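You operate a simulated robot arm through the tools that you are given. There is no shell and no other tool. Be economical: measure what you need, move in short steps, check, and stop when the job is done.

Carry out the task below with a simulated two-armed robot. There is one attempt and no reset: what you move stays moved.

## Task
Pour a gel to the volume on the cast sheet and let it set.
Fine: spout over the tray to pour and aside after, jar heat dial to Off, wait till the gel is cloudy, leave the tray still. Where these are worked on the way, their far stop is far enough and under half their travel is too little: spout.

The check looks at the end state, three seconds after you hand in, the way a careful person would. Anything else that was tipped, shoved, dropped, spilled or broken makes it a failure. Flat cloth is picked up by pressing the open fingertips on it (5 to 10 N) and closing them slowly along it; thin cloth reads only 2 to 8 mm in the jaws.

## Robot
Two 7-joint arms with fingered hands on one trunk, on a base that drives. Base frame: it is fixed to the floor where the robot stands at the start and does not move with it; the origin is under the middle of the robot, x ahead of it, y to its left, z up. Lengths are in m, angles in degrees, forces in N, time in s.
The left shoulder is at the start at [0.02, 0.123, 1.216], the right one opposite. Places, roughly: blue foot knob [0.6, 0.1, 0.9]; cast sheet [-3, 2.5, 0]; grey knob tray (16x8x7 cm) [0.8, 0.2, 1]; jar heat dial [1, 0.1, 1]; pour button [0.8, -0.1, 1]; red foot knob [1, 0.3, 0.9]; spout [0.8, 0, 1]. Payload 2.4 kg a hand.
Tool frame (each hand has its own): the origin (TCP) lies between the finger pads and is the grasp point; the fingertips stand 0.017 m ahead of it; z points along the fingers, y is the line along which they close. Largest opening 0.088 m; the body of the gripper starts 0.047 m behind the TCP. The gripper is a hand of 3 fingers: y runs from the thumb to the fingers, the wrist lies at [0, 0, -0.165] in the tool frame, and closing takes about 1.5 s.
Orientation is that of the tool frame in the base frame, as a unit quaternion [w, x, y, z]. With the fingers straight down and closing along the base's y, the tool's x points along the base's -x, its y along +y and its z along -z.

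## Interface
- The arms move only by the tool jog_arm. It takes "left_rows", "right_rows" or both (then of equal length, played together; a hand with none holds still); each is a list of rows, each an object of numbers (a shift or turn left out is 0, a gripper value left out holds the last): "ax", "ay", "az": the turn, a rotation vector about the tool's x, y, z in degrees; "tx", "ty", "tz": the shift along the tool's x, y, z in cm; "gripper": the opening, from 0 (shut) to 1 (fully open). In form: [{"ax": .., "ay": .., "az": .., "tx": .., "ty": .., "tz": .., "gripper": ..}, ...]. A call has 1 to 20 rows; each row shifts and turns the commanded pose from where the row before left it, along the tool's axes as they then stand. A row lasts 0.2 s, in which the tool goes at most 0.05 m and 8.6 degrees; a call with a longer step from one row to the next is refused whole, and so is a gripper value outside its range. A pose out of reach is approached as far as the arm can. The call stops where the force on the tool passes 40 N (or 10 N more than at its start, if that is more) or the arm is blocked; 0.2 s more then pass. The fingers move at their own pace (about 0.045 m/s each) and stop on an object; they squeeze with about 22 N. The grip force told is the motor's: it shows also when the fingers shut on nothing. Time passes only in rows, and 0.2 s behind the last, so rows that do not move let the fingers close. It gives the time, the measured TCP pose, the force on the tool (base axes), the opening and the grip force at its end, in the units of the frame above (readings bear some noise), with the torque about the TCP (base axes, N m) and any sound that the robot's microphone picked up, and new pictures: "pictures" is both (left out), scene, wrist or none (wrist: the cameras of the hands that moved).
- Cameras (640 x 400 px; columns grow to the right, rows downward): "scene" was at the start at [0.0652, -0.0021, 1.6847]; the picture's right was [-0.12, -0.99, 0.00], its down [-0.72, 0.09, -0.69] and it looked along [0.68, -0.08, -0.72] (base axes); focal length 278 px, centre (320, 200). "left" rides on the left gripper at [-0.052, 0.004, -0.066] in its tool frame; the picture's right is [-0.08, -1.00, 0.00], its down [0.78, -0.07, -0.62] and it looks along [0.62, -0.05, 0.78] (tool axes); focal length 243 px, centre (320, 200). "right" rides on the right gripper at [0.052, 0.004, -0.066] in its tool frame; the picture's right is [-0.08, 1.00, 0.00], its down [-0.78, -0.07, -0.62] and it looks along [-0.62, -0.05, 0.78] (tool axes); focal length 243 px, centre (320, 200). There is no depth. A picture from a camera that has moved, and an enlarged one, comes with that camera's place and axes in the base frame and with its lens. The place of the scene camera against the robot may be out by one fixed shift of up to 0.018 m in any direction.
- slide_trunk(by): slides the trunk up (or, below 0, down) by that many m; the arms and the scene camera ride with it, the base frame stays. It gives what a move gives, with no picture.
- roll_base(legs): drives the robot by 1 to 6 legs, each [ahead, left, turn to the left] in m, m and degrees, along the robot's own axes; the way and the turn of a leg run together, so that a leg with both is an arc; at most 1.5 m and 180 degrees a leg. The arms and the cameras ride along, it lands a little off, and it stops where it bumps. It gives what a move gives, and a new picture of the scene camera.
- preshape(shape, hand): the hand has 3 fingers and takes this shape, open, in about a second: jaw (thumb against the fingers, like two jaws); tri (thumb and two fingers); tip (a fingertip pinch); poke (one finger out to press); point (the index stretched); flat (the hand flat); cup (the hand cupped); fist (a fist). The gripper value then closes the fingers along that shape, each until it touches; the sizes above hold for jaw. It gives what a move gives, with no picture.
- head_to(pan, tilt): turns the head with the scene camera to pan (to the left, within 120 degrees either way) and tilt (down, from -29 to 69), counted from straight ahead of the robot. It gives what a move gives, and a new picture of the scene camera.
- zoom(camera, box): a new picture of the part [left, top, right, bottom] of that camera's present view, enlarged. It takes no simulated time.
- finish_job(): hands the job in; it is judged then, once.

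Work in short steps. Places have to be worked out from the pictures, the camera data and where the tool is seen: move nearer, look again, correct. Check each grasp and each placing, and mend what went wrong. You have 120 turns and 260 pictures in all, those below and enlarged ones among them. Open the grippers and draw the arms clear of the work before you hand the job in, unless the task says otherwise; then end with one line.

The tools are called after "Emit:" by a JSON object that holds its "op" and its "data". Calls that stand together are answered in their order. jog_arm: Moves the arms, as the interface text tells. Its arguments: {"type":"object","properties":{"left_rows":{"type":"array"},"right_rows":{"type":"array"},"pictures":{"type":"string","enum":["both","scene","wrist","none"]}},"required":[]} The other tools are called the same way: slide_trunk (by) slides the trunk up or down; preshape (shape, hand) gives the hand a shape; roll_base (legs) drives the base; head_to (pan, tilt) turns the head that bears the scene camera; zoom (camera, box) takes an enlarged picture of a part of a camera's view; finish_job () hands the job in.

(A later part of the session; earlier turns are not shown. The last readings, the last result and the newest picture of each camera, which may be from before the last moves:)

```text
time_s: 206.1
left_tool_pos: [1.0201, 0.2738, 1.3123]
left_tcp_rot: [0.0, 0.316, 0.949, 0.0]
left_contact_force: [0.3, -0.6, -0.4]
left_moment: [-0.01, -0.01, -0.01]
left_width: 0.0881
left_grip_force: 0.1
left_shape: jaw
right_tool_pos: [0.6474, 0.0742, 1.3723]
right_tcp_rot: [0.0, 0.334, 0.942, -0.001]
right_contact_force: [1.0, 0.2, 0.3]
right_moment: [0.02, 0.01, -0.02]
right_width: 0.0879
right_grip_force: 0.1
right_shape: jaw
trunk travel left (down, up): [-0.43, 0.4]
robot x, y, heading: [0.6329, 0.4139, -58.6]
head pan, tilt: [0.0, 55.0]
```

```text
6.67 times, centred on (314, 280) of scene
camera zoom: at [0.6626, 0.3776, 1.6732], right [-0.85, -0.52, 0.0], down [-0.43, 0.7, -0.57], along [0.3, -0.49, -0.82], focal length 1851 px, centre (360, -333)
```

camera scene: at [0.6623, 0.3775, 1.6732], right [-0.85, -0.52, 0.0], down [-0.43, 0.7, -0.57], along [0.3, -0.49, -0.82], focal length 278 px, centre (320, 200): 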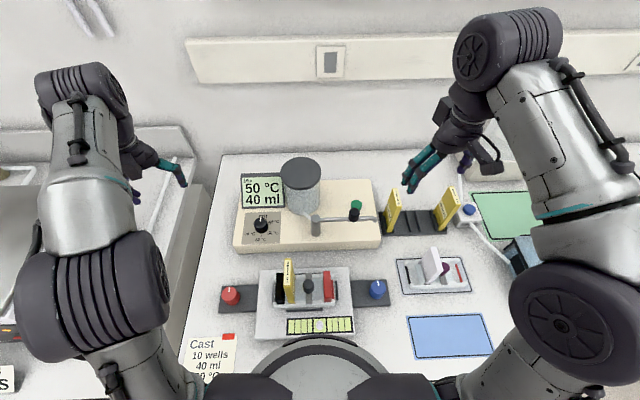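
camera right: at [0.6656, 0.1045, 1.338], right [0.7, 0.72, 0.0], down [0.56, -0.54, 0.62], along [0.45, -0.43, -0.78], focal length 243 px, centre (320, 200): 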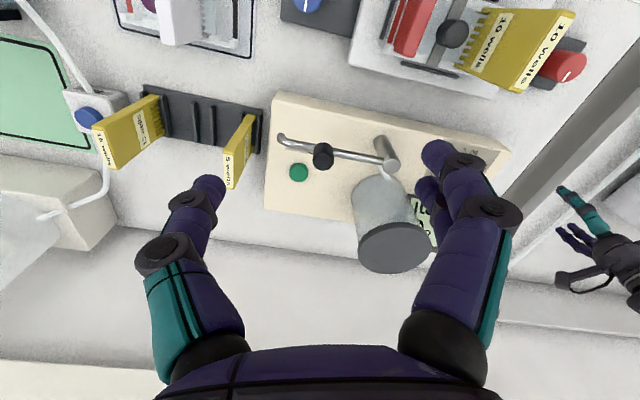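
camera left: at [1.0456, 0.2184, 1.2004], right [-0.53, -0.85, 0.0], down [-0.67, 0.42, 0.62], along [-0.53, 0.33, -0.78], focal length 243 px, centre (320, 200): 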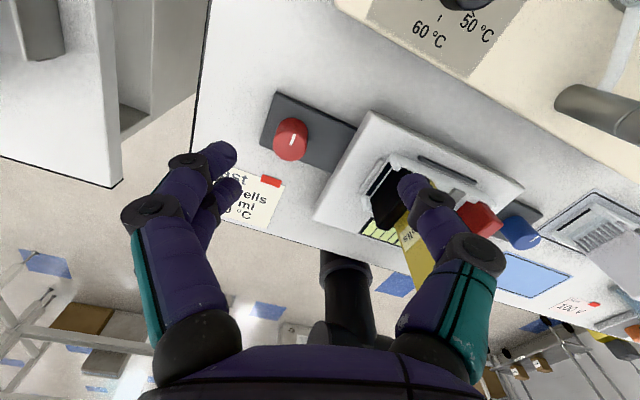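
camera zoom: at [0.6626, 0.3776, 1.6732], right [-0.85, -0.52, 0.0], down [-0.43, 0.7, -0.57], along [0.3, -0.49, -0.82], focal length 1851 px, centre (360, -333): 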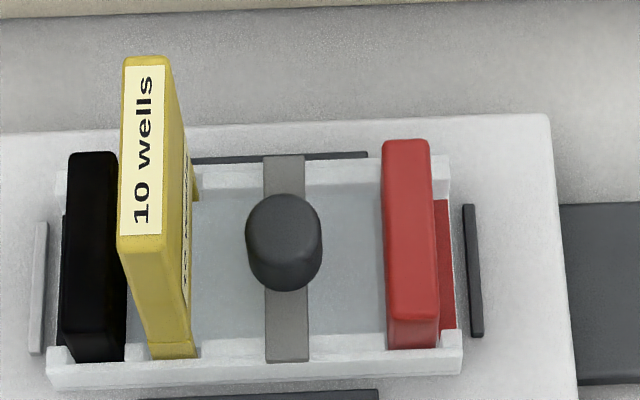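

Still looks clear. I compare with the other tray (already-set gel?) and keep waiting.

Emit:
{"op": "zoom", "data": {"camera": "scene", "box": [385, 235, 485, 305]}}

Emit:
{"op": "jog_arm", "data": {"left_rows": [{}, {}, {}, {}, {}, {}, {}, {}, {}, {}, {}, {}, {}, {}, {}, {}, {}, {}, {}, {}], "pictures": "none"}}

Emit:
{"op": "jog_arm", "data": {"left_rows": [{}, {}, {}, {}, {}, {}, {}, {}, {}, {}, {}, {}, {}, {}, {}, {}, {}, {}, {}, {}], "pictures": "none"}}

Emit:
{"op": "jog_arm", "data": {"left_rows": [{}, {}, {}, {}, {}, {}, {}, {}, {}, {}, {}, {}, {}, {}, {}, {}, {}, {}, {}, {}], "pictures": "none"}}

Emit:
{"op": "jog_arm", "data": {"left_rows": [{}, {}, {}, {}, {}, {}, {}, {}, {}, {}, {}, {}, {}, {}, {}, {}, {}, {}, {}, {}], "pictures": "none"}}

Emit:
{"op": "jog_arm", "data": {"left_rows": [{}, {}, {}, {}, {}, {}, {}, {}, {}, {}, {}, {}, {}, {}, {}, {}, {}, {}, {}, {}], "pictures": "none"}}

Emit:
{"op": "jog_arm", "data": {"left_rows": [{}, {}, {}, {}, {}, {}, {}, {}, {}, {}, {}, {}, {}, {}, {}, {}, {}, {}, {}, {}], "pictures": "none"}}

Emit:
{"op": "jog_arm", "data": {"left_rows": [{}, {}, {}, {}, {}, {}, {}, {}, {}, {}, {}, {}, {}, {}, {}, {}, {}, {}, {}, {}], "pictures": "none"}}

Emit:
{"op": "jog_arm", "data": {"left_rows": [{}, {}, {}, {}, {}, {}, {}, {}, {}, {}, {}, {}, {}, {}, {}, {}, {}, {}, {}, {}], "pictures": "none"}}

Emit:
{"op": "zoom", "data": {"camera": "scene", "box": [270, 250, 358, 310]}}

```text
5.71 times, centred on (435, 270) of scene
camera zoom: at [0.6626, 0.3776, 1.6732], right [-0.85, -0.52, 0.0], down [-0.43, 0.7, -0.57], along [0.3, -0.49, -0.82], focal length 1586 px, centre (-337, -200)
```

zoom: 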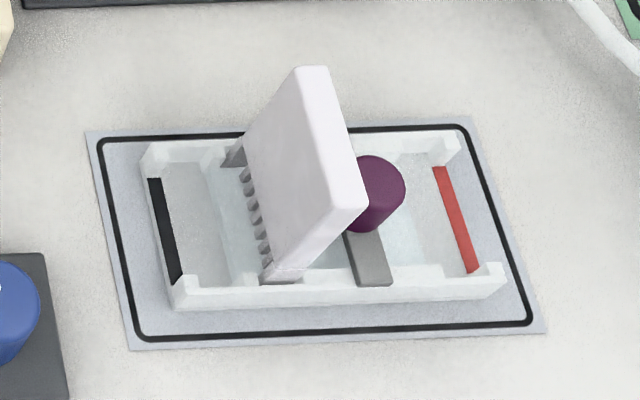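

```text
time_s: 210.3
left_tool_pos: [1.0209, 0.2737, 1.3109]
left_tcp_rot: [0.0, 0.316, 0.949, 0.0]
left_contact_force: [-0.1, 0.6, 0.6]
left_moment: [-0.01, -0.02, -0.01]
left_width: 0.088
left_grip_force: 0.0
left_shape: jaw
right_tool_pos: [0.6492, 0.0741, 1.3731]
right_tcp_rot: [0.0, 0.335, 0.942, -0.001]
right_contact_force: [0.3, -0.1, -0.6]
right_moment: [0.02, -0.01, 0.01]
right_width: 0.0881
right_grip_force: 0.1
right_shape: jaw
trunk travel left (down, up): [-0.43, 0.4]
robot x, y, heading: [0.6322, 0.4131, -58.7]
head pan, tilt: [0.0, 55.0]
```

```text
time_s: 214.5
left_tool_pos: [1.0199, 0.273, 1.3113]
left_tcp_rot: [0.0, 0.317, 0.949, 0.001]
left_contact_force: [0.5, -0.1, 0.1]
left_moment: [-0.02, 0.0, -0.03]
left_width: 0.0875
left_grip_force: 0.0
left_shape: jaw
right_tool_pos: [0.6488, 0.0735, 1.3728]
right_tcp_rot: [0.001, 0.335, 0.942, -0.001]
right_contact_force: [0.4, -0.1, 0.0]
right_moment: [0.01, -0.01, -0.02]
right_width: 0.0878
right_grip_force: 0.1
right_shape: jaw
trunk travel left (down, up): [-0.43, 0.4]
robot x, y, heading: [0.6313, 0.4127, -58.8]
head pan, tilt: [0.0, 55.0]
```

```text
time_s: 218.7
left_tool_pos: [1.0218, 0.2725, 1.311]
left_tcp_rot: [-0.001, 0.316, 0.949, -0.001]
left_contact_force: [0.4, 0.9, 0.2]
left_moment: [0.02, -0.04, -0.01]
left_width: 0.0878
left_grip_force: 0.0
left_shape: jaw
right_tool_pos: [0.6485, 0.0746, 1.3729]
right_tcp_rot: [0.001, 0.335, 0.942, -0.001]
right_contact_force: [0.2, 0.1, 0.1]
right_moment: [0.0, 0.03, 0.01]
right_width: 0.0878
right_grip_force: 0.1
right_shape: jaw
trunk travel left (down, up): [-0.43, 0.4]
robot x, y, heading: [0.6323, 0.4137, -58.8]
head pan, tilt: [0.0, 55.0]
```

```text
time_s: 222.9
left_tool_pos: [1.0216, 0.2741, 1.3108]
left_tcp_rot: [0.0, 0.316, 0.949, 0.001]
left_contact_force: [0.0, -0.2, 0.9]
left_moment: [0.01, 0.01, 0.01]
left_width: 0.0877
left_grip_force: 0.1
left_shape: jaw
right_tool_pos: [0.6495, 0.0733, 1.3722]
right_tcp_rot: [0.0, 0.335, 0.942, -0.001]
right_contact_force: [0.7, -0.2, 1.0]
right_moment: [-0.02, 0.01, -0.02]
right_width: 0.0879
right_grip_force: 0.0
right_shape: jaw
trunk travel left (down, up): [-0.43, 0.4]
robot x, y, heading: [0.6291, 0.411, -58.9]
head pan, tilt: [0.0, 55.0]
```

```text
time_s: 227.1
left_tool_pos: [1.0187, 0.274, 1.3108]
left_tcp_rot: [0.0, 0.317, 0.949, 0.0]
left_contact_force: [-0.3, 0.6, -0.9]
left_moment: [-0.01, -0.02, 0.0]
left_width: 0.0876
left_grip_force: 0.0
left_shape: jaw
right_tool_pos: [0.6489, 0.0726, 1.3729]
right_tcp_rot: [0.001, 0.334, 0.943, -0.001]
right_contact_force: [-0.3, -0.5, 0.2]
right_moment: [-0.01, 0.04, -0.05]
right_width: 0.0879
right_grip_force: 0.1
right_shape: jaw
trunk travel left (down, up): [-0.43, 0.4]
robot x, y, heading: [0.6287, 0.4159, -58.4]
head pan, tilt: [0.0, 55.0]
```

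```text
time_s: 231.3
left_tool_pos: [1.021, 0.2738, 1.3115]
left_tcp_rot: [0.0, 0.316, 0.949, -0.001]
left_contact_force: [0.0, 0.9, -0.7]
left_moment: [0.01, 0.0, 0.0]
left_width: 0.088
left_grip_force: 0.0
left_shape: jaw
right_tool_pos: [0.6486, 0.0737, 1.374]
right_tcp_rot: [0.0, 0.334, 0.943, -0.001]
right_contact_force: [-0.7, 0.2, 0.6]
right_moment: [0.01, 0.02, -0.02]
right_width: 0.0882
right_grip_force: 0.1
right_shape: jaw
trunk travel left (down, up): [-0.43, 0.4]
robot x, y, heading: [0.6301, 0.416, -58.5]
head pan, tilt: [0.0, 55.0]
```

```text
time_s: 235.5
left_tool_pos: [1.0202, 0.2729, 1.3117]
left_tcp_rot: [0.001, 0.316, 0.949, 0.0]
left_contact_force: [-0.7, -0.1, 0.3]
left_moment: [-0.04, 0.04, -0.05]
left_width: 0.0878
left_grip_force: 0.0
left_shape: jaw
right_tool_pos: [0.6483, 0.0743, 1.3718]
right_tcp_rot: [0.001, 0.335, 0.942, -0.001]
right_contact_force: [-0.3, -0.7, -0.2]
right_moment: [0.02, 0.02, 0.0]
right_width: 0.0878
right_grip_force: 0.0
right_shape: jaw
trunk travel left (down, up): [-0.43, 0.4]
robot x, y, heading: [0.628, 0.4161, -58.7]
head pan, tilt: [0.0, 55.0]
```

```text
time_s: 239.7
left_tool_pos: [1.0211, 0.2741, 1.3128]
left_tcp_rot: [0.0, 0.317, 0.949, 0.0]
left_contact_force: [1.0, 0.5, -0.4]
left_moment: [0.02, -0.01, 0.02]
left_width: 0.0878
left_grip_force: 0.1
left_shape: jaw
right_tool_pos: [0.6493, 0.0734, 1.3724]
right_tcp_rot: [0.001, 0.335, 0.942, -0.001]
right_contact_force: [0.5, -0.7, 0.8]
right_moment: [0.02, 0.02, -0.01]
right_width: 0.0877
right_grip_force: 0.0
right_shape: jaw
trunk travel left (down, up): [-0.43, 0.4]
robot x, y, heading: [0.6309, 0.417, -58.5]
head pan, tilt: [0.0, 55.0]
```

```text
6.67 times, centred on (314, 280) of scene
camera zoom: at [0.6626, 0.3776, 1.6732], right [-0.85, -0.52, 0.0], down [-0.43, 0.7, -0.57], along [0.3, -0.49, -0.82], focal length 1851 px, centre (360, -333)
```

zoom: 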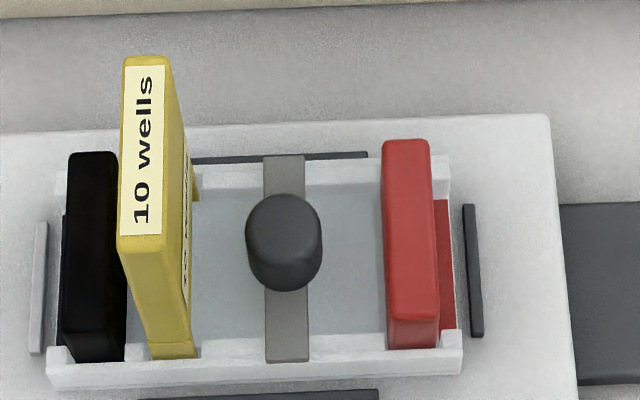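

No visible change. Wait another minute-plus.

Emit:
{"op": "jog_arm", "data": {"left_rows": [{}, {}, {}, {}, {}, {}, {}, {}, {}, {}, {}, {}, {}, {}, {}, {}, {}, {}, {}, {}], "pictures": "none"}}

Emit:
{"op": "jog_arm", "data": {"left_rows": [{}, {}, {}, {}, {}, {}, {}, {}, {}, {}, {}, {}, {}, {}, {}, {}, {}, {}, {}, {}], "pictures": "none"}}

Emit:
{"op": "jog_arm", "data": {"left_rows": [{}, {}, {}, {}, {}, {}, {}, {}, {}, {}, {}, {}, {}, {}, {}, {}, {}, {}, {}, {}], "pictures": "none"}}

Emit:
{"op": "jog_arm", "data": {"left_rows": [{}, {}, {}, {}, {}, {}, {}, {}, {}, {}, {}, {}, {}, {}, {}, {}, {}, {}, {}, {}], "pictures": "none"}}

Emit:
{"op": "jog_arm", "data": {"left_rows": [{}, {}, {}, {}, {}, {}, {}, {}, {}, {}, {}, {}, {}, {}, {}, {}, {}, {}, {}, {}], "pictures": "none"}}

Emit:
{"op": "jog_arm", "data": {"left_rows": [{}, {}, {}, {}, {}, {}, {}, {}, {}, {}, {}, {}, {}, {}, {}, {}, {}, {}, {}, {}], "pictures": "none"}}

Emit:
{"op": "jog_arm", "data": {"left_rows": [{}, {}, {}, {}, {}, {}, {}, {}, {}, {}, {}, {}, {}, {}, {}, {}, {}, {}, {}, {}], "pictures": "none"}}

Emit:
{"op": "jog_arm", "data": {"left_rows": [{}, {}, {}, {}, {}, {}, {}, {}, {}, {}, {}, {}, {}, {}, {}, {}, {}, {}, {}, {}], "pictures": "none"}}

Emit:
{"op": "jog_arm", "data": {"left_rows": [{}, {}, {}, {}, {}, {}, {}, {}, {}, {}, {}, {}, {}, {}, {}, {}, {}, {}, {}, {}], "pictures": "none"}}

Emit:
{"op": "jog_arm", "data": {"left_rows": [{}, {}, {}, {}, {}, {}, {}, {}, {}, {}, {}, {}, {}, {}, {}, {}, {}, {}, {}, {}], "pictures": "none"}}

Emit:
{"op": "jog_arm", "data": {"left_rows": [{}, {}, {}, {}, {}, {}, {}, {}, {}, {}, {}, {}, {}, {}, {}, {}, {}, {}, {}, {}], "pictures": "none"}}

Emit:
{"op": "jog_arm", "data": {"left_rows": [{}, {}, {}, {}, {}, {}, {}, {}, {}, {}, {}, {}, {}, {}, {}, {}, {}, {}, {}, {}], "pictures": "none"}}

Emit:
{"op": "zoom", "data": {"camera": "scene", "box": [230, 165, 390, 340]}}

Emit:
{"op": "zoom", "data": {"camera": "scene", "box": [270, 250, 358, 310]}}

```text
time_s: 243.9
left_tool_pos: [1.0214, 0.2738, 1.3118]
left_tcp_rot: [-0.001, 0.317, 0.949, 0.0]
left_contact_force: [0.2, 0.0, -0.3]
left_moment: [0.03, -0.01, 0.01]
left_width: 0.088
left_grip_force: 0.1
left_shape: jaw
right_tool_pos: [0.649, 0.0732, 1.3731]
right_tcp_rot: [0.0, 0.335, 0.942, -0.002]
right_contact_force: [0.0, 0.0, 0.6]
right_moment: [0.02, -0.01, -0.01]
right_width: 0.0879
right_grip_force: 0.1
right_shape: jaw
trunk travel left (down, up): [-0.43, 0.4]
robot x, y, heading: [0.6293, 0.4149, -58.7]
head pan, tilt: [0.0, 55.0]
```

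```text
time_s: 248.1
left_tool_pos: [1.0214, 0.2743, 1.3123]
left_tcp_rot: [0.001, 0.317, 0.949, 0.0]
left_contact_force: [-0.4, 0.0, 0.2]
left_moment: [0.02, 0.0, 0.01]
left_width: 0.0878
left_grip_force: 0.1
left_shape: jaw
right_tool_pos: [0.6485, 0.0746, 1.3723]
right_tcp_rot: [0.0, 0.334, 0.943, -0.001]
right_contact_force: [-0.7, -0.7, -0.5]
right_moment: [-0.02, -0.02, 0.0]
right_width: 0.0879
right_grip_force: 0.1
right_shape: jaw
trunk travel left (down, up): [-0.43, 0.4]
robot x, y, heading: [0.6272, 0.415, -58.8]
head pan, tilt: [0.0, 55.0]
```

```text
time_s: 252.3
left_tool_pos: [1.0206, 0.2745, 1.3114]
left_tcp_rot: [0.0, 0.316, 0.949, 0.0]
left_contact_force: [0.3, -1.3, 0.5]
left_moment: [0.0, 0.0, 0.0]
left_width: 0.0877
left_grip_force: 0.0
left_shape: jaw
right_tool_pos: [0.6481, 0.0741, 1.373]
right_tcp_rot: [0.0, 0.334, 0.943, -0.001]
right_contact_force: [0.5, 0.3, -0.3]
right_moment: [-0.01, 0.03, -0.02]
right_width: 0.0877
right_grip_force: 0.1
right_shape: jaw
trunk travel left (down, up): [-0.43, 0.4]
robot x, y, heading: [0.6287, 0.4165, -58.8]
head pan, tilt: [0.0, 55.0]
```

```text
time_s: 256.5
left_tool_pos: [1.0223, 0.2732, 1.3129]
left_tcp_rot: [0.001, 0.317, 0.948, 0.0]
left_contact_force: [0.3, 0.8, -0.3]
left_moment: [-0.01, -0.03, 0.03]
left_width: 0.0879
left_grip_force: 0.0
left_shape: jaw
right_tool_pos: [0.6492, 0.0737, 1.3739]
right_tcp_rot: [0.001, 0.335, 0.942, -0.001]
right_contact_force: [0.7, 0.5, 1.0]
right_moment: [0.0, -0.03, 0.01]
right_width: 0.0877
right_grip_force: 0.1
right_shape: jaw
trunk travel left (down, up): [-0.43, 0.4]
robot x, y, heading: [0.6278, 0.4182, -58.7]
head pan, tilt: [0.0, 55.0]
```

```text
time_s: 260.7
left_tool_pos: [1.021, 0.2731, 1.3116]
left_tcp_rot: [-0.001, 0.316, 0.949, -0.001]
left_contact_force: [0.1, 0.4, -0.7]
left_moment: [-0.01, 0.01, 0.02]
left_width: 0.0877
left_grip_force: 0.2
left_shape: jaw
right_tool_pos: [0.6494, 0.0738, 1.3749]
right_tcp_rot: [0.0, 0.335, 0.942, 0.0]
right_contact_force: [0.3, 0.3, 0.5]
right_moment: [0.01, -0.01, -0.01]
right_width: 0.0882
right_grip_force: 0.0
right_shape: jaw
trunk travel left (down, up): [-0.43, 0.4]
robot x, y, heading: [0.6297, 0.4165, -58.6]
head pan, tilt: [0.0, 55.0]
```

```text
time_s: 264.9
left_tool_pos: [1.0214, 0.2744, 1.3115]
left_tcp_rot: [0.0, 0.316, 0.949, 0.0]
left_contact_force: [-0.8, 0.2, 0.3]
left_moment: [-0.01, 0.01, 0.0]
left_width: 0.0878
left_grip_force: 0.1
left_shape: jaw
right_tool_pos: [0.6496, 0.0744, 1.3728]
right_tcp_rot: [0.0, 0.335, 0.942, -0.002]
right_contact_force: [-0.3, 0.2, 0.1]
right_moment: [-0.02, 0.01, -0.02]
right_width: 0.0878
right_grip_force: 0.1
right_shape: jaw
trunk travel left (down, up): [-0.43, 0.4]
robot x, y, heading: [0.6293, 0.4137, -58.6]
head pan, tilt: [0.0, 55.0]
```

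```text
time_s: 269.1
left_tool_pos: [1.0201, 0.2727, 1.3116]
left_tcp_rot: [0.0, 0.316, 0.949, 0.0]
left_contact_force: [0.1, 0.7, 0.7]
left_moment: [0.0, 0.0, 0.02]
left_width: 0.0878
left_grip_force: 0.0
left_shape: jaw
right_tool_pos: [0.6493, 0.0727, 1.3731]
right_tcp_rot: [0.002, 0.335, 0.942, -0.002]
right_contact_force: [-0.7, -0.2, 0.0]
right_moment: [0.01, 0.0, -0.02]
right_width: 0.088
right_grip_force: 0.1
right_shape: jaw
trunk travel left (down, up): [-0.43, 0.4]
robot x, y, heading: [0.6312, 0.4115, -58.5]
head pan, tilt: [0.0, 55.0]
```

```text
time_s: 273.3
left_tool_pos: [1.0211, 0.2736, 1.3121]
left_tcp_rot: [0.0, 0.316, 0.949, 0.0]
left_contact_force: [0.6, 0.1, -0.3]
left_moment: [0.0, 0.01, 0.01]
left_width: 0.0877
left_grip_force: 0.1
left_shape: jaw
right_tool_pos: [0.6485, 0.0736, 1.3742]
right_tcp_rot: [0.0, 0.335, 0.942, 0.0]
right_contact_force: [0.3, -0.4, -0.2]
right_moment: [0.02, 0.01, 0.02]
right_width: 0.0878
right_grip_force: 0.1
right_shape: jaw
trunk travel left (down, up): [-0.43, 0.4]
robot x, y, heading: [0.6262, 0.4134, -58.4]
head pan, tilt: [0.0, 55.0]
```

```text
time_s: 277.5
left_tool_pos: [1.0198, 0.274, 1.3117]
left_tcp_rot: [0.0, 0.317, 0.949, 0.001]
left_contact_force: [-0.1, -0.4, 0.5]
left_moment: [0.02, -0.01, 0.02]
left_width: 0.0878
left_grip_force: 0.1
left_shape: jaw
right_tool_pos: [0.6486, 0.0739, 1.3733]
right_tcp_rot: [0.001, 0.335, 0.942, -0.001]
right_contact_force: [0.0, 0.3, -0.1]
right_moment: [-0.02, -0.01, 0.0]
right_width: 0.0881
right_grip_force: 0.2
right_shape: jaw
trunk travel left (down, up): [-0.43, 0.4]
robot x, y, heading: [0.6299, 0.4151, -58.7]
head pan, tilt: [0.0, 55.0]
```

```text
time_s: 281.7
left_tool_pos: [1.0216, 0.274, 1.3111]
left_tcp_rot: [0.0, 0.316, 0.949, 0.0]
left_contact_force: [0.5, -0.2, 0.3]
left_moment: [0.04, 0.0, 0.01]
left_width: 0.0876
left_grip_force: 0.1
left_shape: jaw
right_tool_pos: [0.6483, 0.0736, 1.3728]
right_tcp_rot: [0.0, 0.335, 0.942, 0.0]
right_contact_force: [0.2, -0.1, -0.1]
right_moment: [-0.02, 0.01, -0.01]
right_width: 0.0879
right_grip_force: 0.1
right_shape: jaw
trunk travel left (down, up): [-0.43, 0.4]
robot x, y, heading: [0.6298, 0.4165, -58.7]
head pan, tilt: [0.0, 55.0]
```

```text
time_s: 285.9
left_tool_pos: [1.0203, 0.2725, 1.3115]
left_tcp_rot: [0.0, 0.317, 0.949, -0.001]
left_contact_force: [-0.1, 1.1, 0.5]
left_moment: [0.0, 0.03, 0.03]
left_width: 0.0881
left_grip_force: 0.1
left_shape: jaw
right_tool_pos: [0.6486, 0.0739, 1.3731]
right_tcp_rot: [0.0, 0.335, 0.942, -0.001]
right_contact_force: [-0.4, -0.1, 0.6]
right_moment: [0.03, 0.02, 0.0]
right_width: 0.0882
right_grip_force: 0.1
right_shape: jaw
trunk travel left (down, up): [-0.43, 0.4]
robot x, y, heading: [0.6284, 0.4142, -59.0]
head pan, tilt: [0.0, 55.0]
```

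```text
time_s: 290.1
left_tool_pos: [1.0207, 0.2735, 1.3118]
left_tcp_rot: [0.001, 0.317, 0.949, 0.0]
left_contact_force: [-0.4, -0.1, 0.4]
left_moment: [-0.05, 0.01, -0.04]
left_width: 0.0877
left_grip_force: 0.0
left_shape: jaw
right_tool_pos: [0.6483, 0.0728, 1.3722]
right_tcp_rot: [0.001, 0.335, 0.942, -0.002]
right_contact_force: [-0.6, -0.5, 0.4]
right_moment: [-0.04, -0.02, 0.01]
right_width: 0.088
right_grip_force: 0.1
right_shape: jaw
trunk travel left (down, up): [-0.43, 0.4]
robot x, y, heading: [0.6329, 0.4116, -58.6]
head pan, tilt: [0.0, 55.0]
```

```text
2.29 times, centred on (310, 252) of scene
camera zoom: at [0.6626, 0.3776, 1.6732], right [-0.85, -0.52, 0.0], down [-0.43, 0.7, -0.57], along [0.3, -0.49, -0.82], focal length 634 px, centre (343, 80)
```

zoom: 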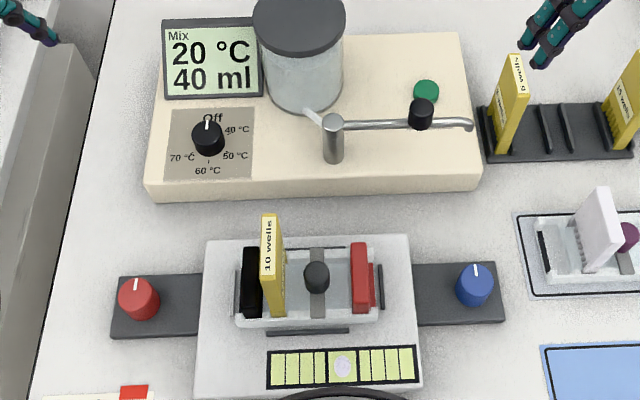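

```text
6.67 times, centred on (314, 280) of scene
camera zoom: at [0.6626, 0.3776, 1.6732], right [-0.85, -0.52, 0.0], down [-0.43, 0.7, -0.57], along [0.3, -0.49, -0.82], focal length 1851 px, centre (360, -333)
```

zoom: 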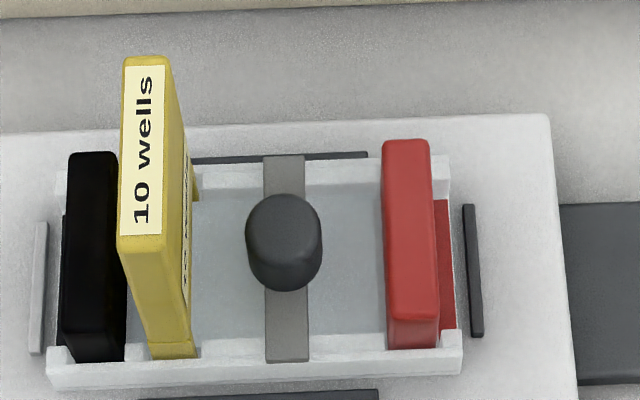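

The gel hasn't visibly changed from this view since pouring; look with a wrist camera from another angle to judge cloudiness.

Emit:
{"op": "jog_arm", "data": {"left_rows": [{"ty": -3, "tx": 0}, {"ty": -3}, {"ty": -3}, {"az": 8}, {"az": 8}, {"az": 4}, {}], "pictures": "both"}}

Emit:
{"op": "zoom", "data": {"camera": "right", "box": [320, 0, 600, 175]}}

```text
time_s: 291.7
left_tool_pos: [0.9667, 0.1992, 1.3098]
left_tcp_rot: [0.0, 0.476, 0.879, 0.0]
left_contact_force: [-0.1, 0.0, 0.2]
left_moment: [-0.03, 0.0, 0.03]
left_width: 0.0879
left_grip_force: 0.1
left_shape: jaw
right_tool_pos: [0.649, 0.0749, 1.3722]
right_tcp_rot: [0.0, 0.335, 0.942, -0.001]
right_contact_force: [0.5, 1.1, -0.3]
right_moment: [0.0, 0.01, -0.03]
right_width: 0.0879
right_grip_force: 0.0
right_shape: jaw
trunk travel left (down, up): [-0.43, 0.4]
robot x, y, heading: [0.63, 0.4152, -58.9]
head pan, tilt: [0.0, 55.0]
camera scene: at [0.6626, 0.3774, 1.6732], right [-0.85, -0.52, 0.0], down [-0.43, 0.7, -0.57], along [0.3, -0.49, -0.82], focal length 278 px, centre (320, 200)
camera left: at [0.9989, 0.1571, 1.3755], right [-0.79, -0.61, 0.0], down [-0.48, 0.62, 0.62], along [-0.38, 0.49, -0.78], focal length 243 px, centre (320, 200)
```

scene: 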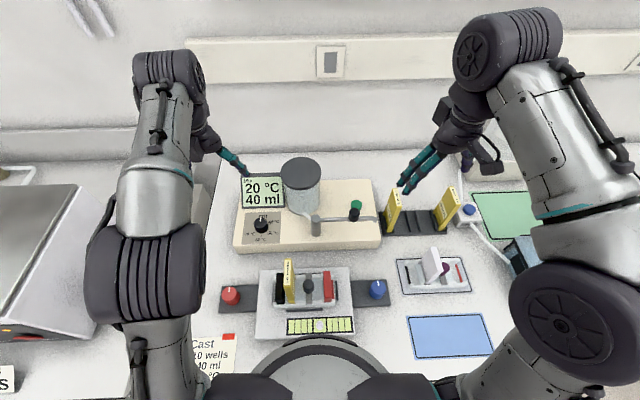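
left: 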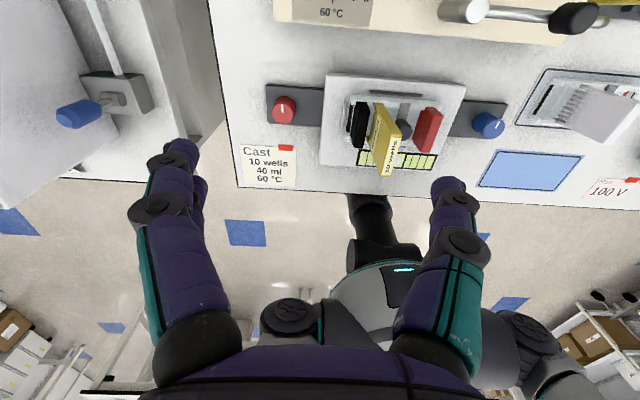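

```text
2.29 times, centred on (460, 88) of right
camera zoom: at [0.6116, 0.1102, 1.4376], right [0.69, 0.72, 0.0], down [0.56, -0.54, 0.62], along [0.45, -0.43, -0.78], focal length 555 px, centre (0, 457)
```

zoom: 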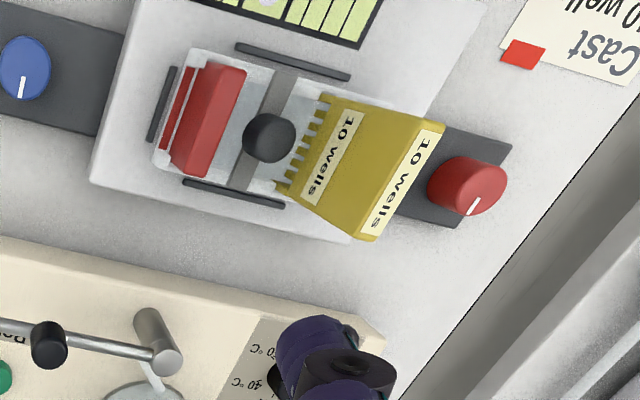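

Emit:
{"op": "zoom", "data": {"camera": "right", "box": [380, 15, 480, 95]}}

Emit:
{"op": "zoom", "data": {"camera": "left", "box": [340, 80, 450, 170]}}

```text
5.00 times, centred on (430, 55) of right
camera zoom: at [0.6116, 0.1102, 1.4376], right [0.69, 0.72, 0.0], down [0.56, -0.54, 0.62], along [0.45, -0.43, -0.78], focal length 1213 px, centre (-230, 925)
```

zoom: 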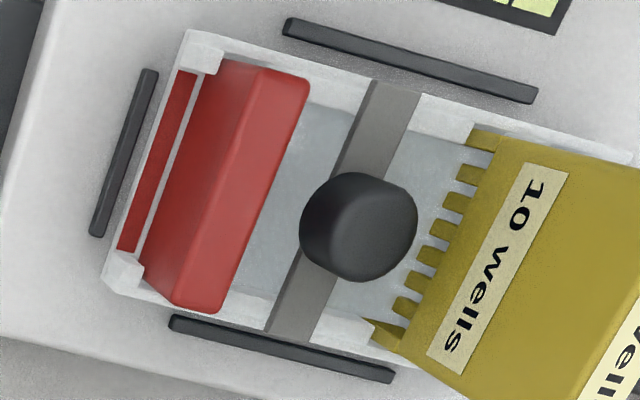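

```text
4.44 times, centred on (395, 125) of left
camera zoom: at [0.9989, 0.1571, 1.3755], right [-0.79, -0.61, 0.0], down [-0.48, 0.62, 0.62], along [-0.38, 0.49, -0.78], focal length 1078 px, centre (-13, 533)
```

zoom: 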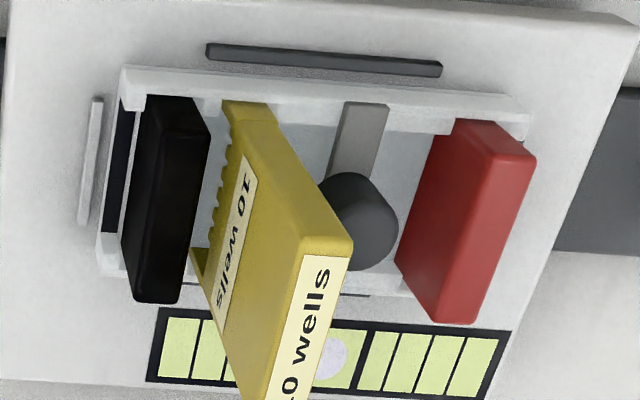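

Gel still clear; keep both arms still and wait longer.

Emit:
{"op": "jog_arm", "data": {"left_rows": [{}, {}, {}, {}, {}, {}, {}, {}, {}, {}, {}, {}, {}, {}, {}, {}, {}, {}, {}, {}], "pictures": "none"}}

Emit:
{"op": "jog_arm", "data": {"left_rows": [{}, {}, {}, {}, {}, {}, {}, {}, {}, {}, {}, {}, {}, {}, {}, {}, {}, {}, {}, {}], "pictures": "none"}}

Emit:
{"op": "jog_arm", "data": {"left_rows": [{}, {}, {}, {}, {}, {}, {}, {}, {}, {}, {}, {}, {}, {}, {}, {}, {}, {}, {}, {}], "pictures": "none"}}

Emit:
{"op": "jog_arm", "data": {"left_rows": [{}, {}, {}, {}, {}, {}, {}, {}, {}, {}, {}, {}, {}, {}, {}, {}, {}, {}, {}, {}], "pictures": "none"}}

Emit:
{"op": "jog_arm", "data": {"left_rows": [{}, {}, {}, {}, {}, {}, {}, {}, {}, {}, {}, {}, {}, {}, {}, {}, {}, {}, {}, {}], "pictures": "none"}}

Emit:
{"op": "jog_arm", "data": {"left_rows": [{}, {}, {}, {}, {}, {}, {}, {}, {}, {}, {}, {}, {}, {}, {}, {}, {}, {}, {}, {}], "pictures": "none"}}

Emit:
{"op": "jog_arm", "data": {"left_rows": [{}, {}, {}, {}, {}, {}, {}, {}, {}, {}, {}, {}, {}, {}, {}, {}, {}, {}, {}, {}], "pictures": "none"}}

Emit:
{"op": "jog_arm", "data": {"left_rows": [{}, {}, {}, {}, {}, {}, {}, {}, {}, {}, {}, {}, {}, {}, {}, {}, {}, {}, {}, {}], "pictures": "none"}}

Emit:
{"op": "jog_arm", "data": {"left_rows": [{}, {}, {}, {}, {}, {}, {}, {}, {}, {}, {}, {}, {}, {}, {}, {}, {}, {}, {}, {}], "pictures": "none"}}

Emit:
{"op": "jog_arm", "data": {"left_rows": [{}, {}, {}, {}, {}, {}, {}, {}, {}, {}, {}, {}, {}, {}, {}, {}, {}, {}, {}, {}], "pictures": "none"}}

Emit:
{"op": "jog_arm", "data": {"left_rows": [{}, {}, {}, {}, {}, {}, {}, {}, {}, {}, {}, {}, {}, {}, {}, {}, {}, {}, {}, {}], "pictures": "none"}}

Emit:
{"op": "jog_arm", "data": {"left_rows": [{}, {}, {}, {}, {}, {}, {}, {}, {}, {}, {}, {}, {}, {}, {}, {}, {}, {}, {}, {}], "pictures": "none"}}

Emit:
{"op": "jog_arm", "data": {"left_rows": [{}, {}, {}, {}, {}, {}, {}, {}, {}, {}, {}, {}, {}, {}, {}, {}, {}, {}, {}, {}], "pictures": "none"}}

Emit:
{"op": "jog_arm", "data": {"left_rows": [{}, {}, {}, {}, {}, {}, {}, {}, {}, {}, {}, {}, {}, {}, {}, {}, {}, {}, {}, {}], "pictures": "none"}}

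Emit:
{"op": "jog_arm", "data": {"left_rows": [{}, {}, {}, {}, {}, {}, {}, {}, {}, {}, {}, {}, {}, {}, {}, {}, {}, {}, {}, {}], "pictures": "none"}}

Emit:
{"op": "jog_arm", "data": {"left_rows": [{}, {}, {}, {}, {}, {}, {}, {}, {}, {}, {}, {}, {}, {}, {}, {}, {}, {}, {}, {}], "pictures": "none"}}

Emit:
{"op": "zoom", "data": {"camera": "right", "box": [380, 15, 480, 95]}}

Emit:
{"op": "zoom", "data": {"camera": "scene", "box": [270, 250, 358, 310]}}

```text
time_s: 295.9
left_tool_pos: [0.9682, 0.1992, 1.3119]
left_tcp_rot: [0.0, 0.476, 0.879, 0.0]
left_contact_force: [-0.6, 0.5, -0.4]
left_moment: [0.0, -0.02, 0.0]
left_width: 0.0876
left_grip_force: 0.0
left_shape: jaw
right_tool_pos: [0.649, 0.0733, 1.3727]
right_tcp_rot: [0.0, 0.334, 0.942, -0.001]
right_contact_force: [-0.2, 0.0, -0.3]
right_moment: [0.0, -0.01, 0.0]
right_width: 0.0877
right_grip_force: 0.0
right_shape: jaw
trunk travel left (down, up): [-0.43, 0.4]
robot x, y, heading: [0.6297, 0.4177, -58.9]
head pan, tilt: [0.0, 55.0]
```

```text
time_s: 300.1
left_tool_pos: [0.9673, 0.1993, 1.3111]
left_tcp_rot: [0.0, 0.476, 0.88, 0.001]
left_contact_force: [0.8, -0.1, 0.8]
left_moment: [-0.01, 0.04, -0.01]
left_width: 0.0879
left_grip_force: 0.2
left_shape: jaw
right_tool_pos: [0.6486, 0.0741, 1.3734]
right_tcp_rot: [0.0, 0.334, 0.943, -0.001]
right_contact_force: [0.1, 0.7, -0.7]
right_moment: [0.0, 0.01, -0.01]
right_width: 0.0878
right_grip_force: 0.0
right_shape: jaw
trunk travel left (down, up): [-0.43, 0.4]
robot x, y, heading: [0.6303, 0.4165, -58.7]
head pan, tilt: [0.0, 55.0]
```

```text
time_s: 304.3
left_tool_pos: [0.9674, 0.1987, 1.3097]
left_tcp_rot: [0.0, 0.476, 0.879, 0.001]
left_contact_force: [0.2, 0.0, -0.1]
left_moment: [0.01, 0.02, -0.04]
left_width: 0.0881
left_grip_force: 0.0
left_shape: jaw
right_tool_pos: [0.6497, 0.0736, 1.3737]
right_tcp_rot: [0.0, 0.335, 0.942, -0.001]
right_contact_force: [0.1, -0.1, 0.4]
right_moment: [0.02, 0.03, 0.0]
right_width: 0.0879
right_grip_force: 0.0
right_shape: jaw
trunk travel left (down, up): [-0.43, 0.4]
robot x, y, heading: [0.6291, 0.4147, -58.6]
head pan, tilt: [0.0, 55.0]
```

```text
time_s: 308.5
left_tool_pos: [0.9679, 0.1979, 1.3107]
left_tcp_rot: [0.0, 0.476, 0.879, 0.0]
left_contact_force: [0.5, 0.0, 0.7]
left_moment: [-0.01, -0.01, -0.01]
left_width: 0.0878
left_grip_force: 0.1
left_shape: jaw
right_tool_pos: [0.6488, 0.0734, 1.3722]
right_tcp_rot: [0.001, 0.334, 0.943, 0.0]
right_contact_force: [0.1, -0.1, 0.7]
right_moment: [-0.03, 0.02, -0.01]
right_width: 0.0879
right_grip_force: 0.0
right_shape: jaw
trunk travel left (down, up): [-0.43, 0.4]
robot x, y, heading: [0.6309, 0.4174, -58.8]
head pan, tilt: [0.0, 55.0]
```

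```text
time_s: 312.7
left_tool_pos: [0.9676, 0.1989, 1.3088]
left_tcp_rot: [0.0, 0.477, 0.879, 0.0]
left_contact_force: [0.2, 0.5, -0.2]
left_moment: [0.01, -0.02, 0.01]
left_width: 0.0878
left_grip_force: 0.1
left_shape: jaw
right_tool_pos: [0.6482, 0.073, 1.3728]
right_tcp_rot: [0.0, 0.334, 0.943, -0.001]
right_contact_force: [0.7, -0.3, 1.0]
right_moment: [-0.01, -0.02, -0.01]
right_width: 0.088
right_grip_force: 0.0
right_shape: jaw
trunk travel left (down, up): [-0.43, 0.4]
robot x, y, heading: [0.6278, 0.4171, -58.5]
head pan, tilt: [0.0, 55.0]
```

```text
time_s: 316.9
left_tool_pos: [0.9675, 0.199, 1.3108]
left_tcp_rot: [-0.001, 0.477, 0.879, 0.0]
left_contact_force: [-0.2, 0.5, -0.3]
left_moment: [-0.01, -0.01, 0.01]
left_width: 0.088
left_grip_force: 0.0
left_shape: jaw
right_tool_pos: [0.6486, 0.0741, 1.3723]
right_tcp_rot: [0.0, 0.334, 0.942, -0.001]
right_contact_force: [0.2, 0.4, -0.9]
right_moment: [-0.02, 0.0, 0.03]
right_width: 0.0877
right_grip_force: 0.1
right_shape: jaw
trunk travel left (down, up): [-0.43, 0.4]
robot x, y, heading: [0.629, 0.4164, -58.6]
head pan, tilt: [0.0, 55.0]
```

```text
time_s: 321.1
left_tool_pos: [0.9674, 0.1999, 1.3108]
left_tcp_rot: [0.0, 0.477, 0.879, 0.0]
left_contact_force: [-0.7, -0.5, -0.2]
left_moment: [-0.06, 0.0, 0.01]
left_width: 0.0879
left_grip_force: 0.1
left_shape: jaw
right_tool_pos: [0.6486, 0.0735, 1.3723]
right_tcp_rot: [0.0, 0.335, 0.942, -0.001]
right_contact_force: [1.2, -0.2, 0.4]
right_moment: [-0.02, 0.0, -0.01]
right_width: 0.0881
right_grip_force: 0.0
right_shape: jaw
trunk travel left (down, up): [-0.43, 0.4]
robot x, y, heading: [0.6326, 0.4159, -58.9]
head pan, tilt: [0.0, 55.0]
```

```text
time_s: 325.3
left_tool_pos: [0.9675, 0.2001, 1.3101]
left_tcp_rot: [0.0, 0.477, 0.879, 0.0]
left_contact_force: [0.1, 0.4, -0.8]
left_moment: [0.03, -0.01, 0.04]
left_width: 0.0878
left_grip_force: 0.1
left_shape: jaw
right_tool_pos: [0.6492, 0.0737, 1.3744]
right_tcp_rot: [0.001, 0.335, 0.942, -0.001]
right_contact_force: [-0.6, -1.2, 0.1]
right_moment: [0.03, 0.0, -0.03]
right_width: 0.088
right_grip_force: 0.0
right_shape: jaw
trunk travel left (down, up): [-0.43, 0.4]
robot x, y, heading: [0.6295, 0.4182, -58.5]
head pan, tilt: [0.0, 55.0]
```

```text
time_s: 329.5
left_tool_pos: [0.9675, 0.1989, 1.3104]
left_tcp_rot: [0.0, 0.477, 0.879, -0.001]
left_contact_force: [0.4, -0.2, 1.1]
left_moment: [0.0, -0.02, -0.03]
left_width: 0.0878
left_grip_force: 0.0
left_shape: jaw
right_tool_pos: [0.6488, 0.0741, 1.3732]
right_tcp_rot: [0.0, 0.335, 0.942, -0.002]
right_contact_force: [0.2, -0.5, 0.6]
right_moment: [-0.02, 0.0, 0.04]
right_width: 0.0881
right_grip_force: 0.1
right_shape: jaw
trunk travel left (down, up): [-0.43, 0.4]
robot x, y, heading: [0.6333, 0.4186, -58.7]
head pan, tilt: [0.0, 55.0]
```

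```text
time_s: 333.7
left_tool_pos: [0.968, 0.1996, 1.3103]
left_tcp_rot: [0.0, 0.477, 0.879, 0.0]
left_contact_force: [0.4, 0.4, -0.3]
left_moment: [-0.04, 0.02, -0.04]
left_width: 0.0877
left_grip_force: 0.0
left_shape: jaw
right_tool_pos: [0.648, 0.0746, 1.3718]
right_tcp_rot: [0.0, 0.334, 0.942, -0.001]
right_contact_force: [-0.3, -0.9, 0.3]
right_moment: [-0.01, 0.0, 0.0]
right_width: 0.0879
right_grip_force: 0.1
right_shape: jaw
trunk travel left (down, up): [-0.43, 0.4]
robot x, y, heading: [0.6289, 0.4152, -58.7]
head pan, tilt: [0.0, 55.0]
```

```text
time_s: 337.9
left_tool_pos: [0.9684, 0.1986, 1.3105]
left_tcp_rot: [0.0, 0.476, 0.879, 0.0]
left_contact_force: [-0.3, 0.9, 0.8]
left_moment: [-0.02, -0.03, 0.01]
left_width: 0.0879
left_grip_force: 0.0
left_shape: jaw
right_tool_pos: [0.649, 0.0737, 1.3734]
right_tcp_rot: [0.0, 0.334, 0.943, 0.0]
right_contact_force: [0.0, -1.2, -0.2]
right_moment: [-0.01, 0.01, 0.0]
right_width: 0.0877
right_grip_force: 0.1
right_shape: jaw
trunk travel left (down, up): [-0.43, 0.4]
robot x, y, heading: [0.6347, 0.4161, -58.8]
head pan, tilt: [0.0, 55.0]
```

```text
time_s: 342.1
left_tool_pos: [0.967, 0.1995, 1.3107]
left_tcp_rot: [0.0, 0.477, 0.879, 0.0]
left_contact_force: [1.1, 0.0, -0.1]
left_moment: [-0.01, -0.01, -0.04]
left_width: 0.0878
left_grip_force: 0.1
left_shape: jaw
right_tool_pos: [0.6489, 0.0727, 1.373]
right_tcp_rot: [0.001, 0.334, 0.942, -0.001]
right_contact_force: [-0.1, -0.7, 0.5]
right_moment: [-0.02, 0.01, -0.05]
right_width: 0.0881
right_grip_force: 0.0
right_shape: jaw
trunk travel left (down, up): [-0.43, 0.4]
robot x, y, heading: [0.6272, 0.4135, -59.0]
head pan, tilt: [0.0, 55.0]
```

```text
time_s: 346.3
left_tool_pos: [0.9672, 0.198, 1.3102]
left_tcp_rot: [0.0, 0.476, 0.879, 0.0]
left_contact_force: [-0.3, -0.8, -0.6]
left_moment: [0.02, -0.02, -0.02]
left_width: 0.0878
left_grip_force: 0.0
left_shape: jaw
right_tool_pos: [0.649, 0.0748, 1.3727]
right_tcp_rot: [0.0, 0.334, 0.942, -0.001]
right_contact_force: [0.0, -0.4, -0.1]
right_moment: [0.03, 0.0, -0.02]
right_width: 0.0877
right_grip_force: 0.0
right_shape: jaw
trunk travel left (down, up): [-0.43, 0.4]
robot x, y, heading: [0.6302, 0.4152, -58.7]
head pan, tilt: [0.0, 55.0]
```

```text
time_s: 350.5
left_tool_pos: [0.9673, 0.1985, 1.3106]
left_tcp_rot: [0.0, 0.476, 0.879, 0.0]
left_contact_force: [0.3, -0.4, 0.1]
left_moment: [0.01, 0.0, 0.0]
left_width: 0.0879
left_grip_force: 0.0
left_shape: jaw
right_tool_pos: [0.6491, 0.0734, 1.3731]
right_tcp_rot: [0.0, 0.335, 0.942, -0.001]
right_contact_force: [-0.3, 0.0, 0.3]
right_moment: [0.03, 0.02, 0.0]
right_width: 0.0879
right_grip_force: 0.1
right_shape: jaw
trunk travel left (down, up): [-0.43, 0.4]
robot x, y, heading: [0.6289, 0.418, -58.6]
head pan, tilt: [0.0, 55.0]
```

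```text
time_s: 354.7
left_tool_pos: [0.968, 0.1997, 1.3101]
left_tcp_rot: [0.0, 0.476, 0.879, 0.0]
left_contact_force: [-0.6, 0.0, 0.0]
left_moment: [0.02, -0.03, -0.01]
left_width: 0.088
left_grip_force: 0.1
left_shape: jaw
right_tool_pos: [0.6488, 0.0737, 1.3727]
right_tcp_rot: [0.001, 0.335, 0.942, -0.001]
right_contact_force: [-0.6, 0.9, -0.2]
right_moment: [0.03, -0.03, 0.06]
right_width: 0.0879
right_grip_force: 0.1
right_shape: jaw
trunk travel left (down, up): [-0.43, 0.4]
robot x, y, heading: [0.6293, 0.4149, -58.3]
head pan, tilt: [0.0, 55.0]
```

```text
time_s: 358.9
left_tool_pos: [0.9661, 0.199, 1.3099]
left_tcp_rot: [0.0, 0.476, 0.879, 0.0]
left_contact_force: [-0.2, 0.3, 0.0]
left_moment: [0.01, 0.02, -0.02]
left_width: 0.0877
left_grip_force: 0.1
left_shape: jaw
right_tool_pos: [0.6488, 0.0731, 1.3718]
right_tcp_rot: [0.0, 0.335, 0.942, -0.001]
right_contact_force: [0.3, 0.2, 0.8]
right_moment: [-0.05, 0.0, -0.02]
right_width: 0.0877
right_grip_force: 0.1
right_shape: jaw
trunk travel left (down, up): [-0.43, 0.4]
robot x, y, heading: [0.6287, 0.4197, -58.7]
head pan, tilt: [0.0, 55.0]
```

```text
5.00 times, centred on (430, 55) of right
camera zoom: at [0.6116, 0.1103, 1.4376], right [0.69, 0.72, 0.0], down [0.56, -0.54, 0.62], along [0.45, -0.43, -0.78], focal length 1213 px, centre (-230, 925)
```

zoom: 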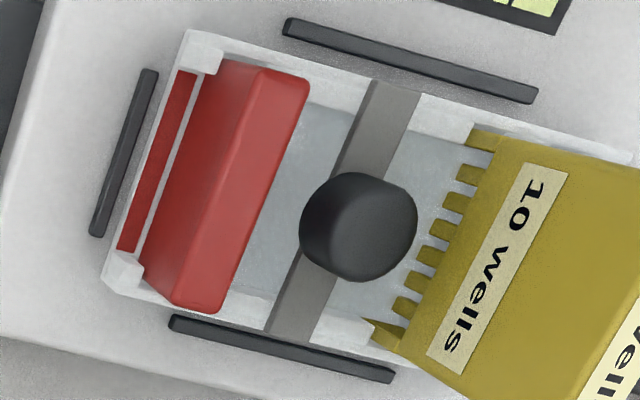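

```text
6.67 times, centred on (314, 280) of scene
camera zoom: at [0.6626, 0.3775, 1.6732], right [-0.85, -0.52, 0.0], down [-0.43, 0.7, -0.57], along [0.3, -0.49, -0.82], focal length 1851 px, centre (360, -333)
```

zoom: 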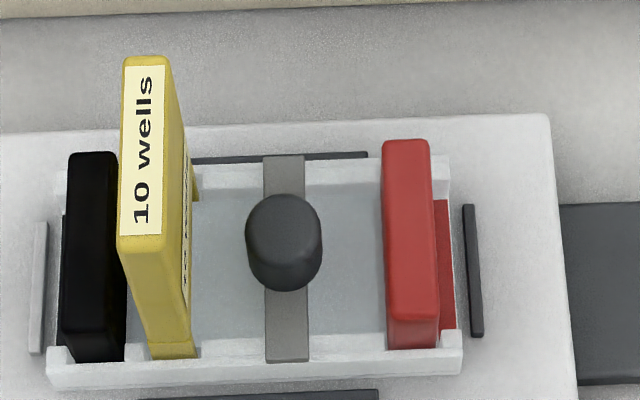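

No change between views. Compare closely this gel surface and the reference tray's gel.

Emit:
{"op": "zoom", "data": {"camera": "scene", "box": [295, 272, 327, 300]}}

Emit:
{"op": "zoom", "data": {"camera": "scene", "box": [408, 255, 480, 300]}}

Emit:
{"op": "head_to", "data": {"pan": 5, "tilt": 69}}

```text
14.29 times, centred on (311, 286) of scene
camera zoom: at [0.6626, 0.3775, 1.6732], right [-0.85, -0.52, 0.0], down [-0.43, 0.7, -0.57], along [0.3, -0.49, -0.82], focal length 3966 px, centre (449, -1029)
```

zoom: 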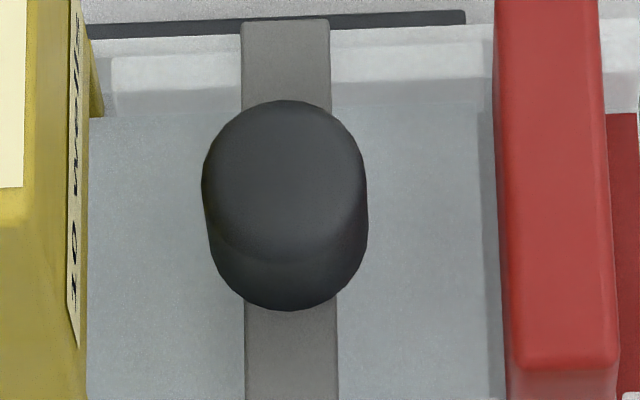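

```text
8.89 times, centred on (444, 278) of scene
camera zoom: at [0.6626, 0.3775, 1.6732], right [-0.85, -0.52, 0.0], down [-0.43, 0.7, -0.57], along [0.3, -0.49, -0.82], focal length 2468 px, centre (-782, -489)
```

zoom: 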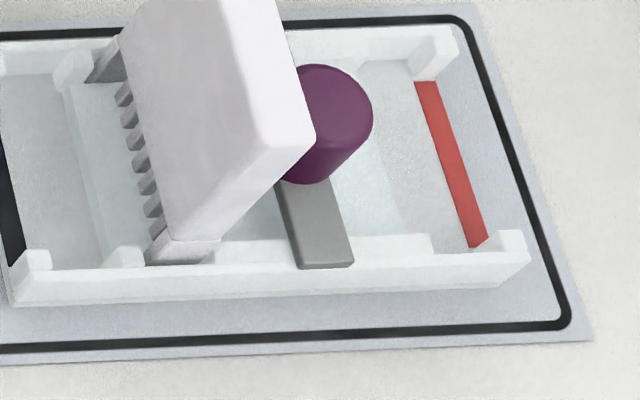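

```text
time_s: 359.6
left_tool_pos: [0.9666, 0.1988, 1.3103]
left_tcp_rot: [0.0, 0.476, 0.879, 0.0]
left_contact_force: [-0.3, -0.4, 0.3]
left_moment: [0.03, -0.03, 0.02]
left_width: 0.0878
left_grip_force: 0.0
left_shape: jaw
right_tool_pos: [0.6497, 0.073, 1.373]
right_tcp_rot: [0.0, 0.335, 0.942, -0.001]
right_contact_force: [-0.4, -0.5, 0.0]
right_moment: [-0.03, 0.02, 0.02]
right_width: 0.0882
right_grip_force: 0.0
right_shape: jaw
trunk travel left (down, up): [-0.43, 0.4]
robot x, y, heading: [0.6326, 0.4181, -58.8]
head pan, tilt: [5.0, 68.8]
camera scene: at [0.6582, 0.3941, 1.6578], right [-0.81, -0.59, 0.0], down [-0.55, 0.75, -0.36], along [0.21, -0.29, -0.93], focal length 278 px, centre (320, 200)
```

scene: 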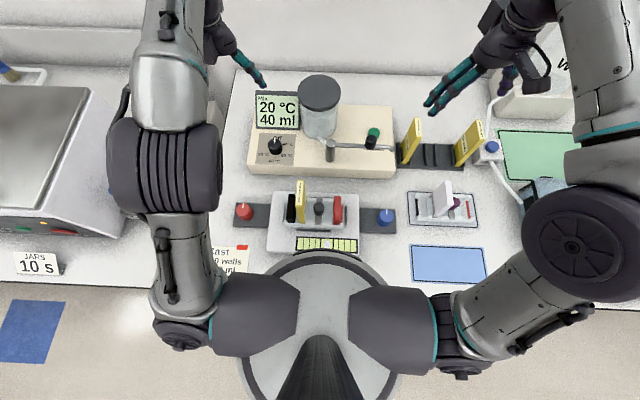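

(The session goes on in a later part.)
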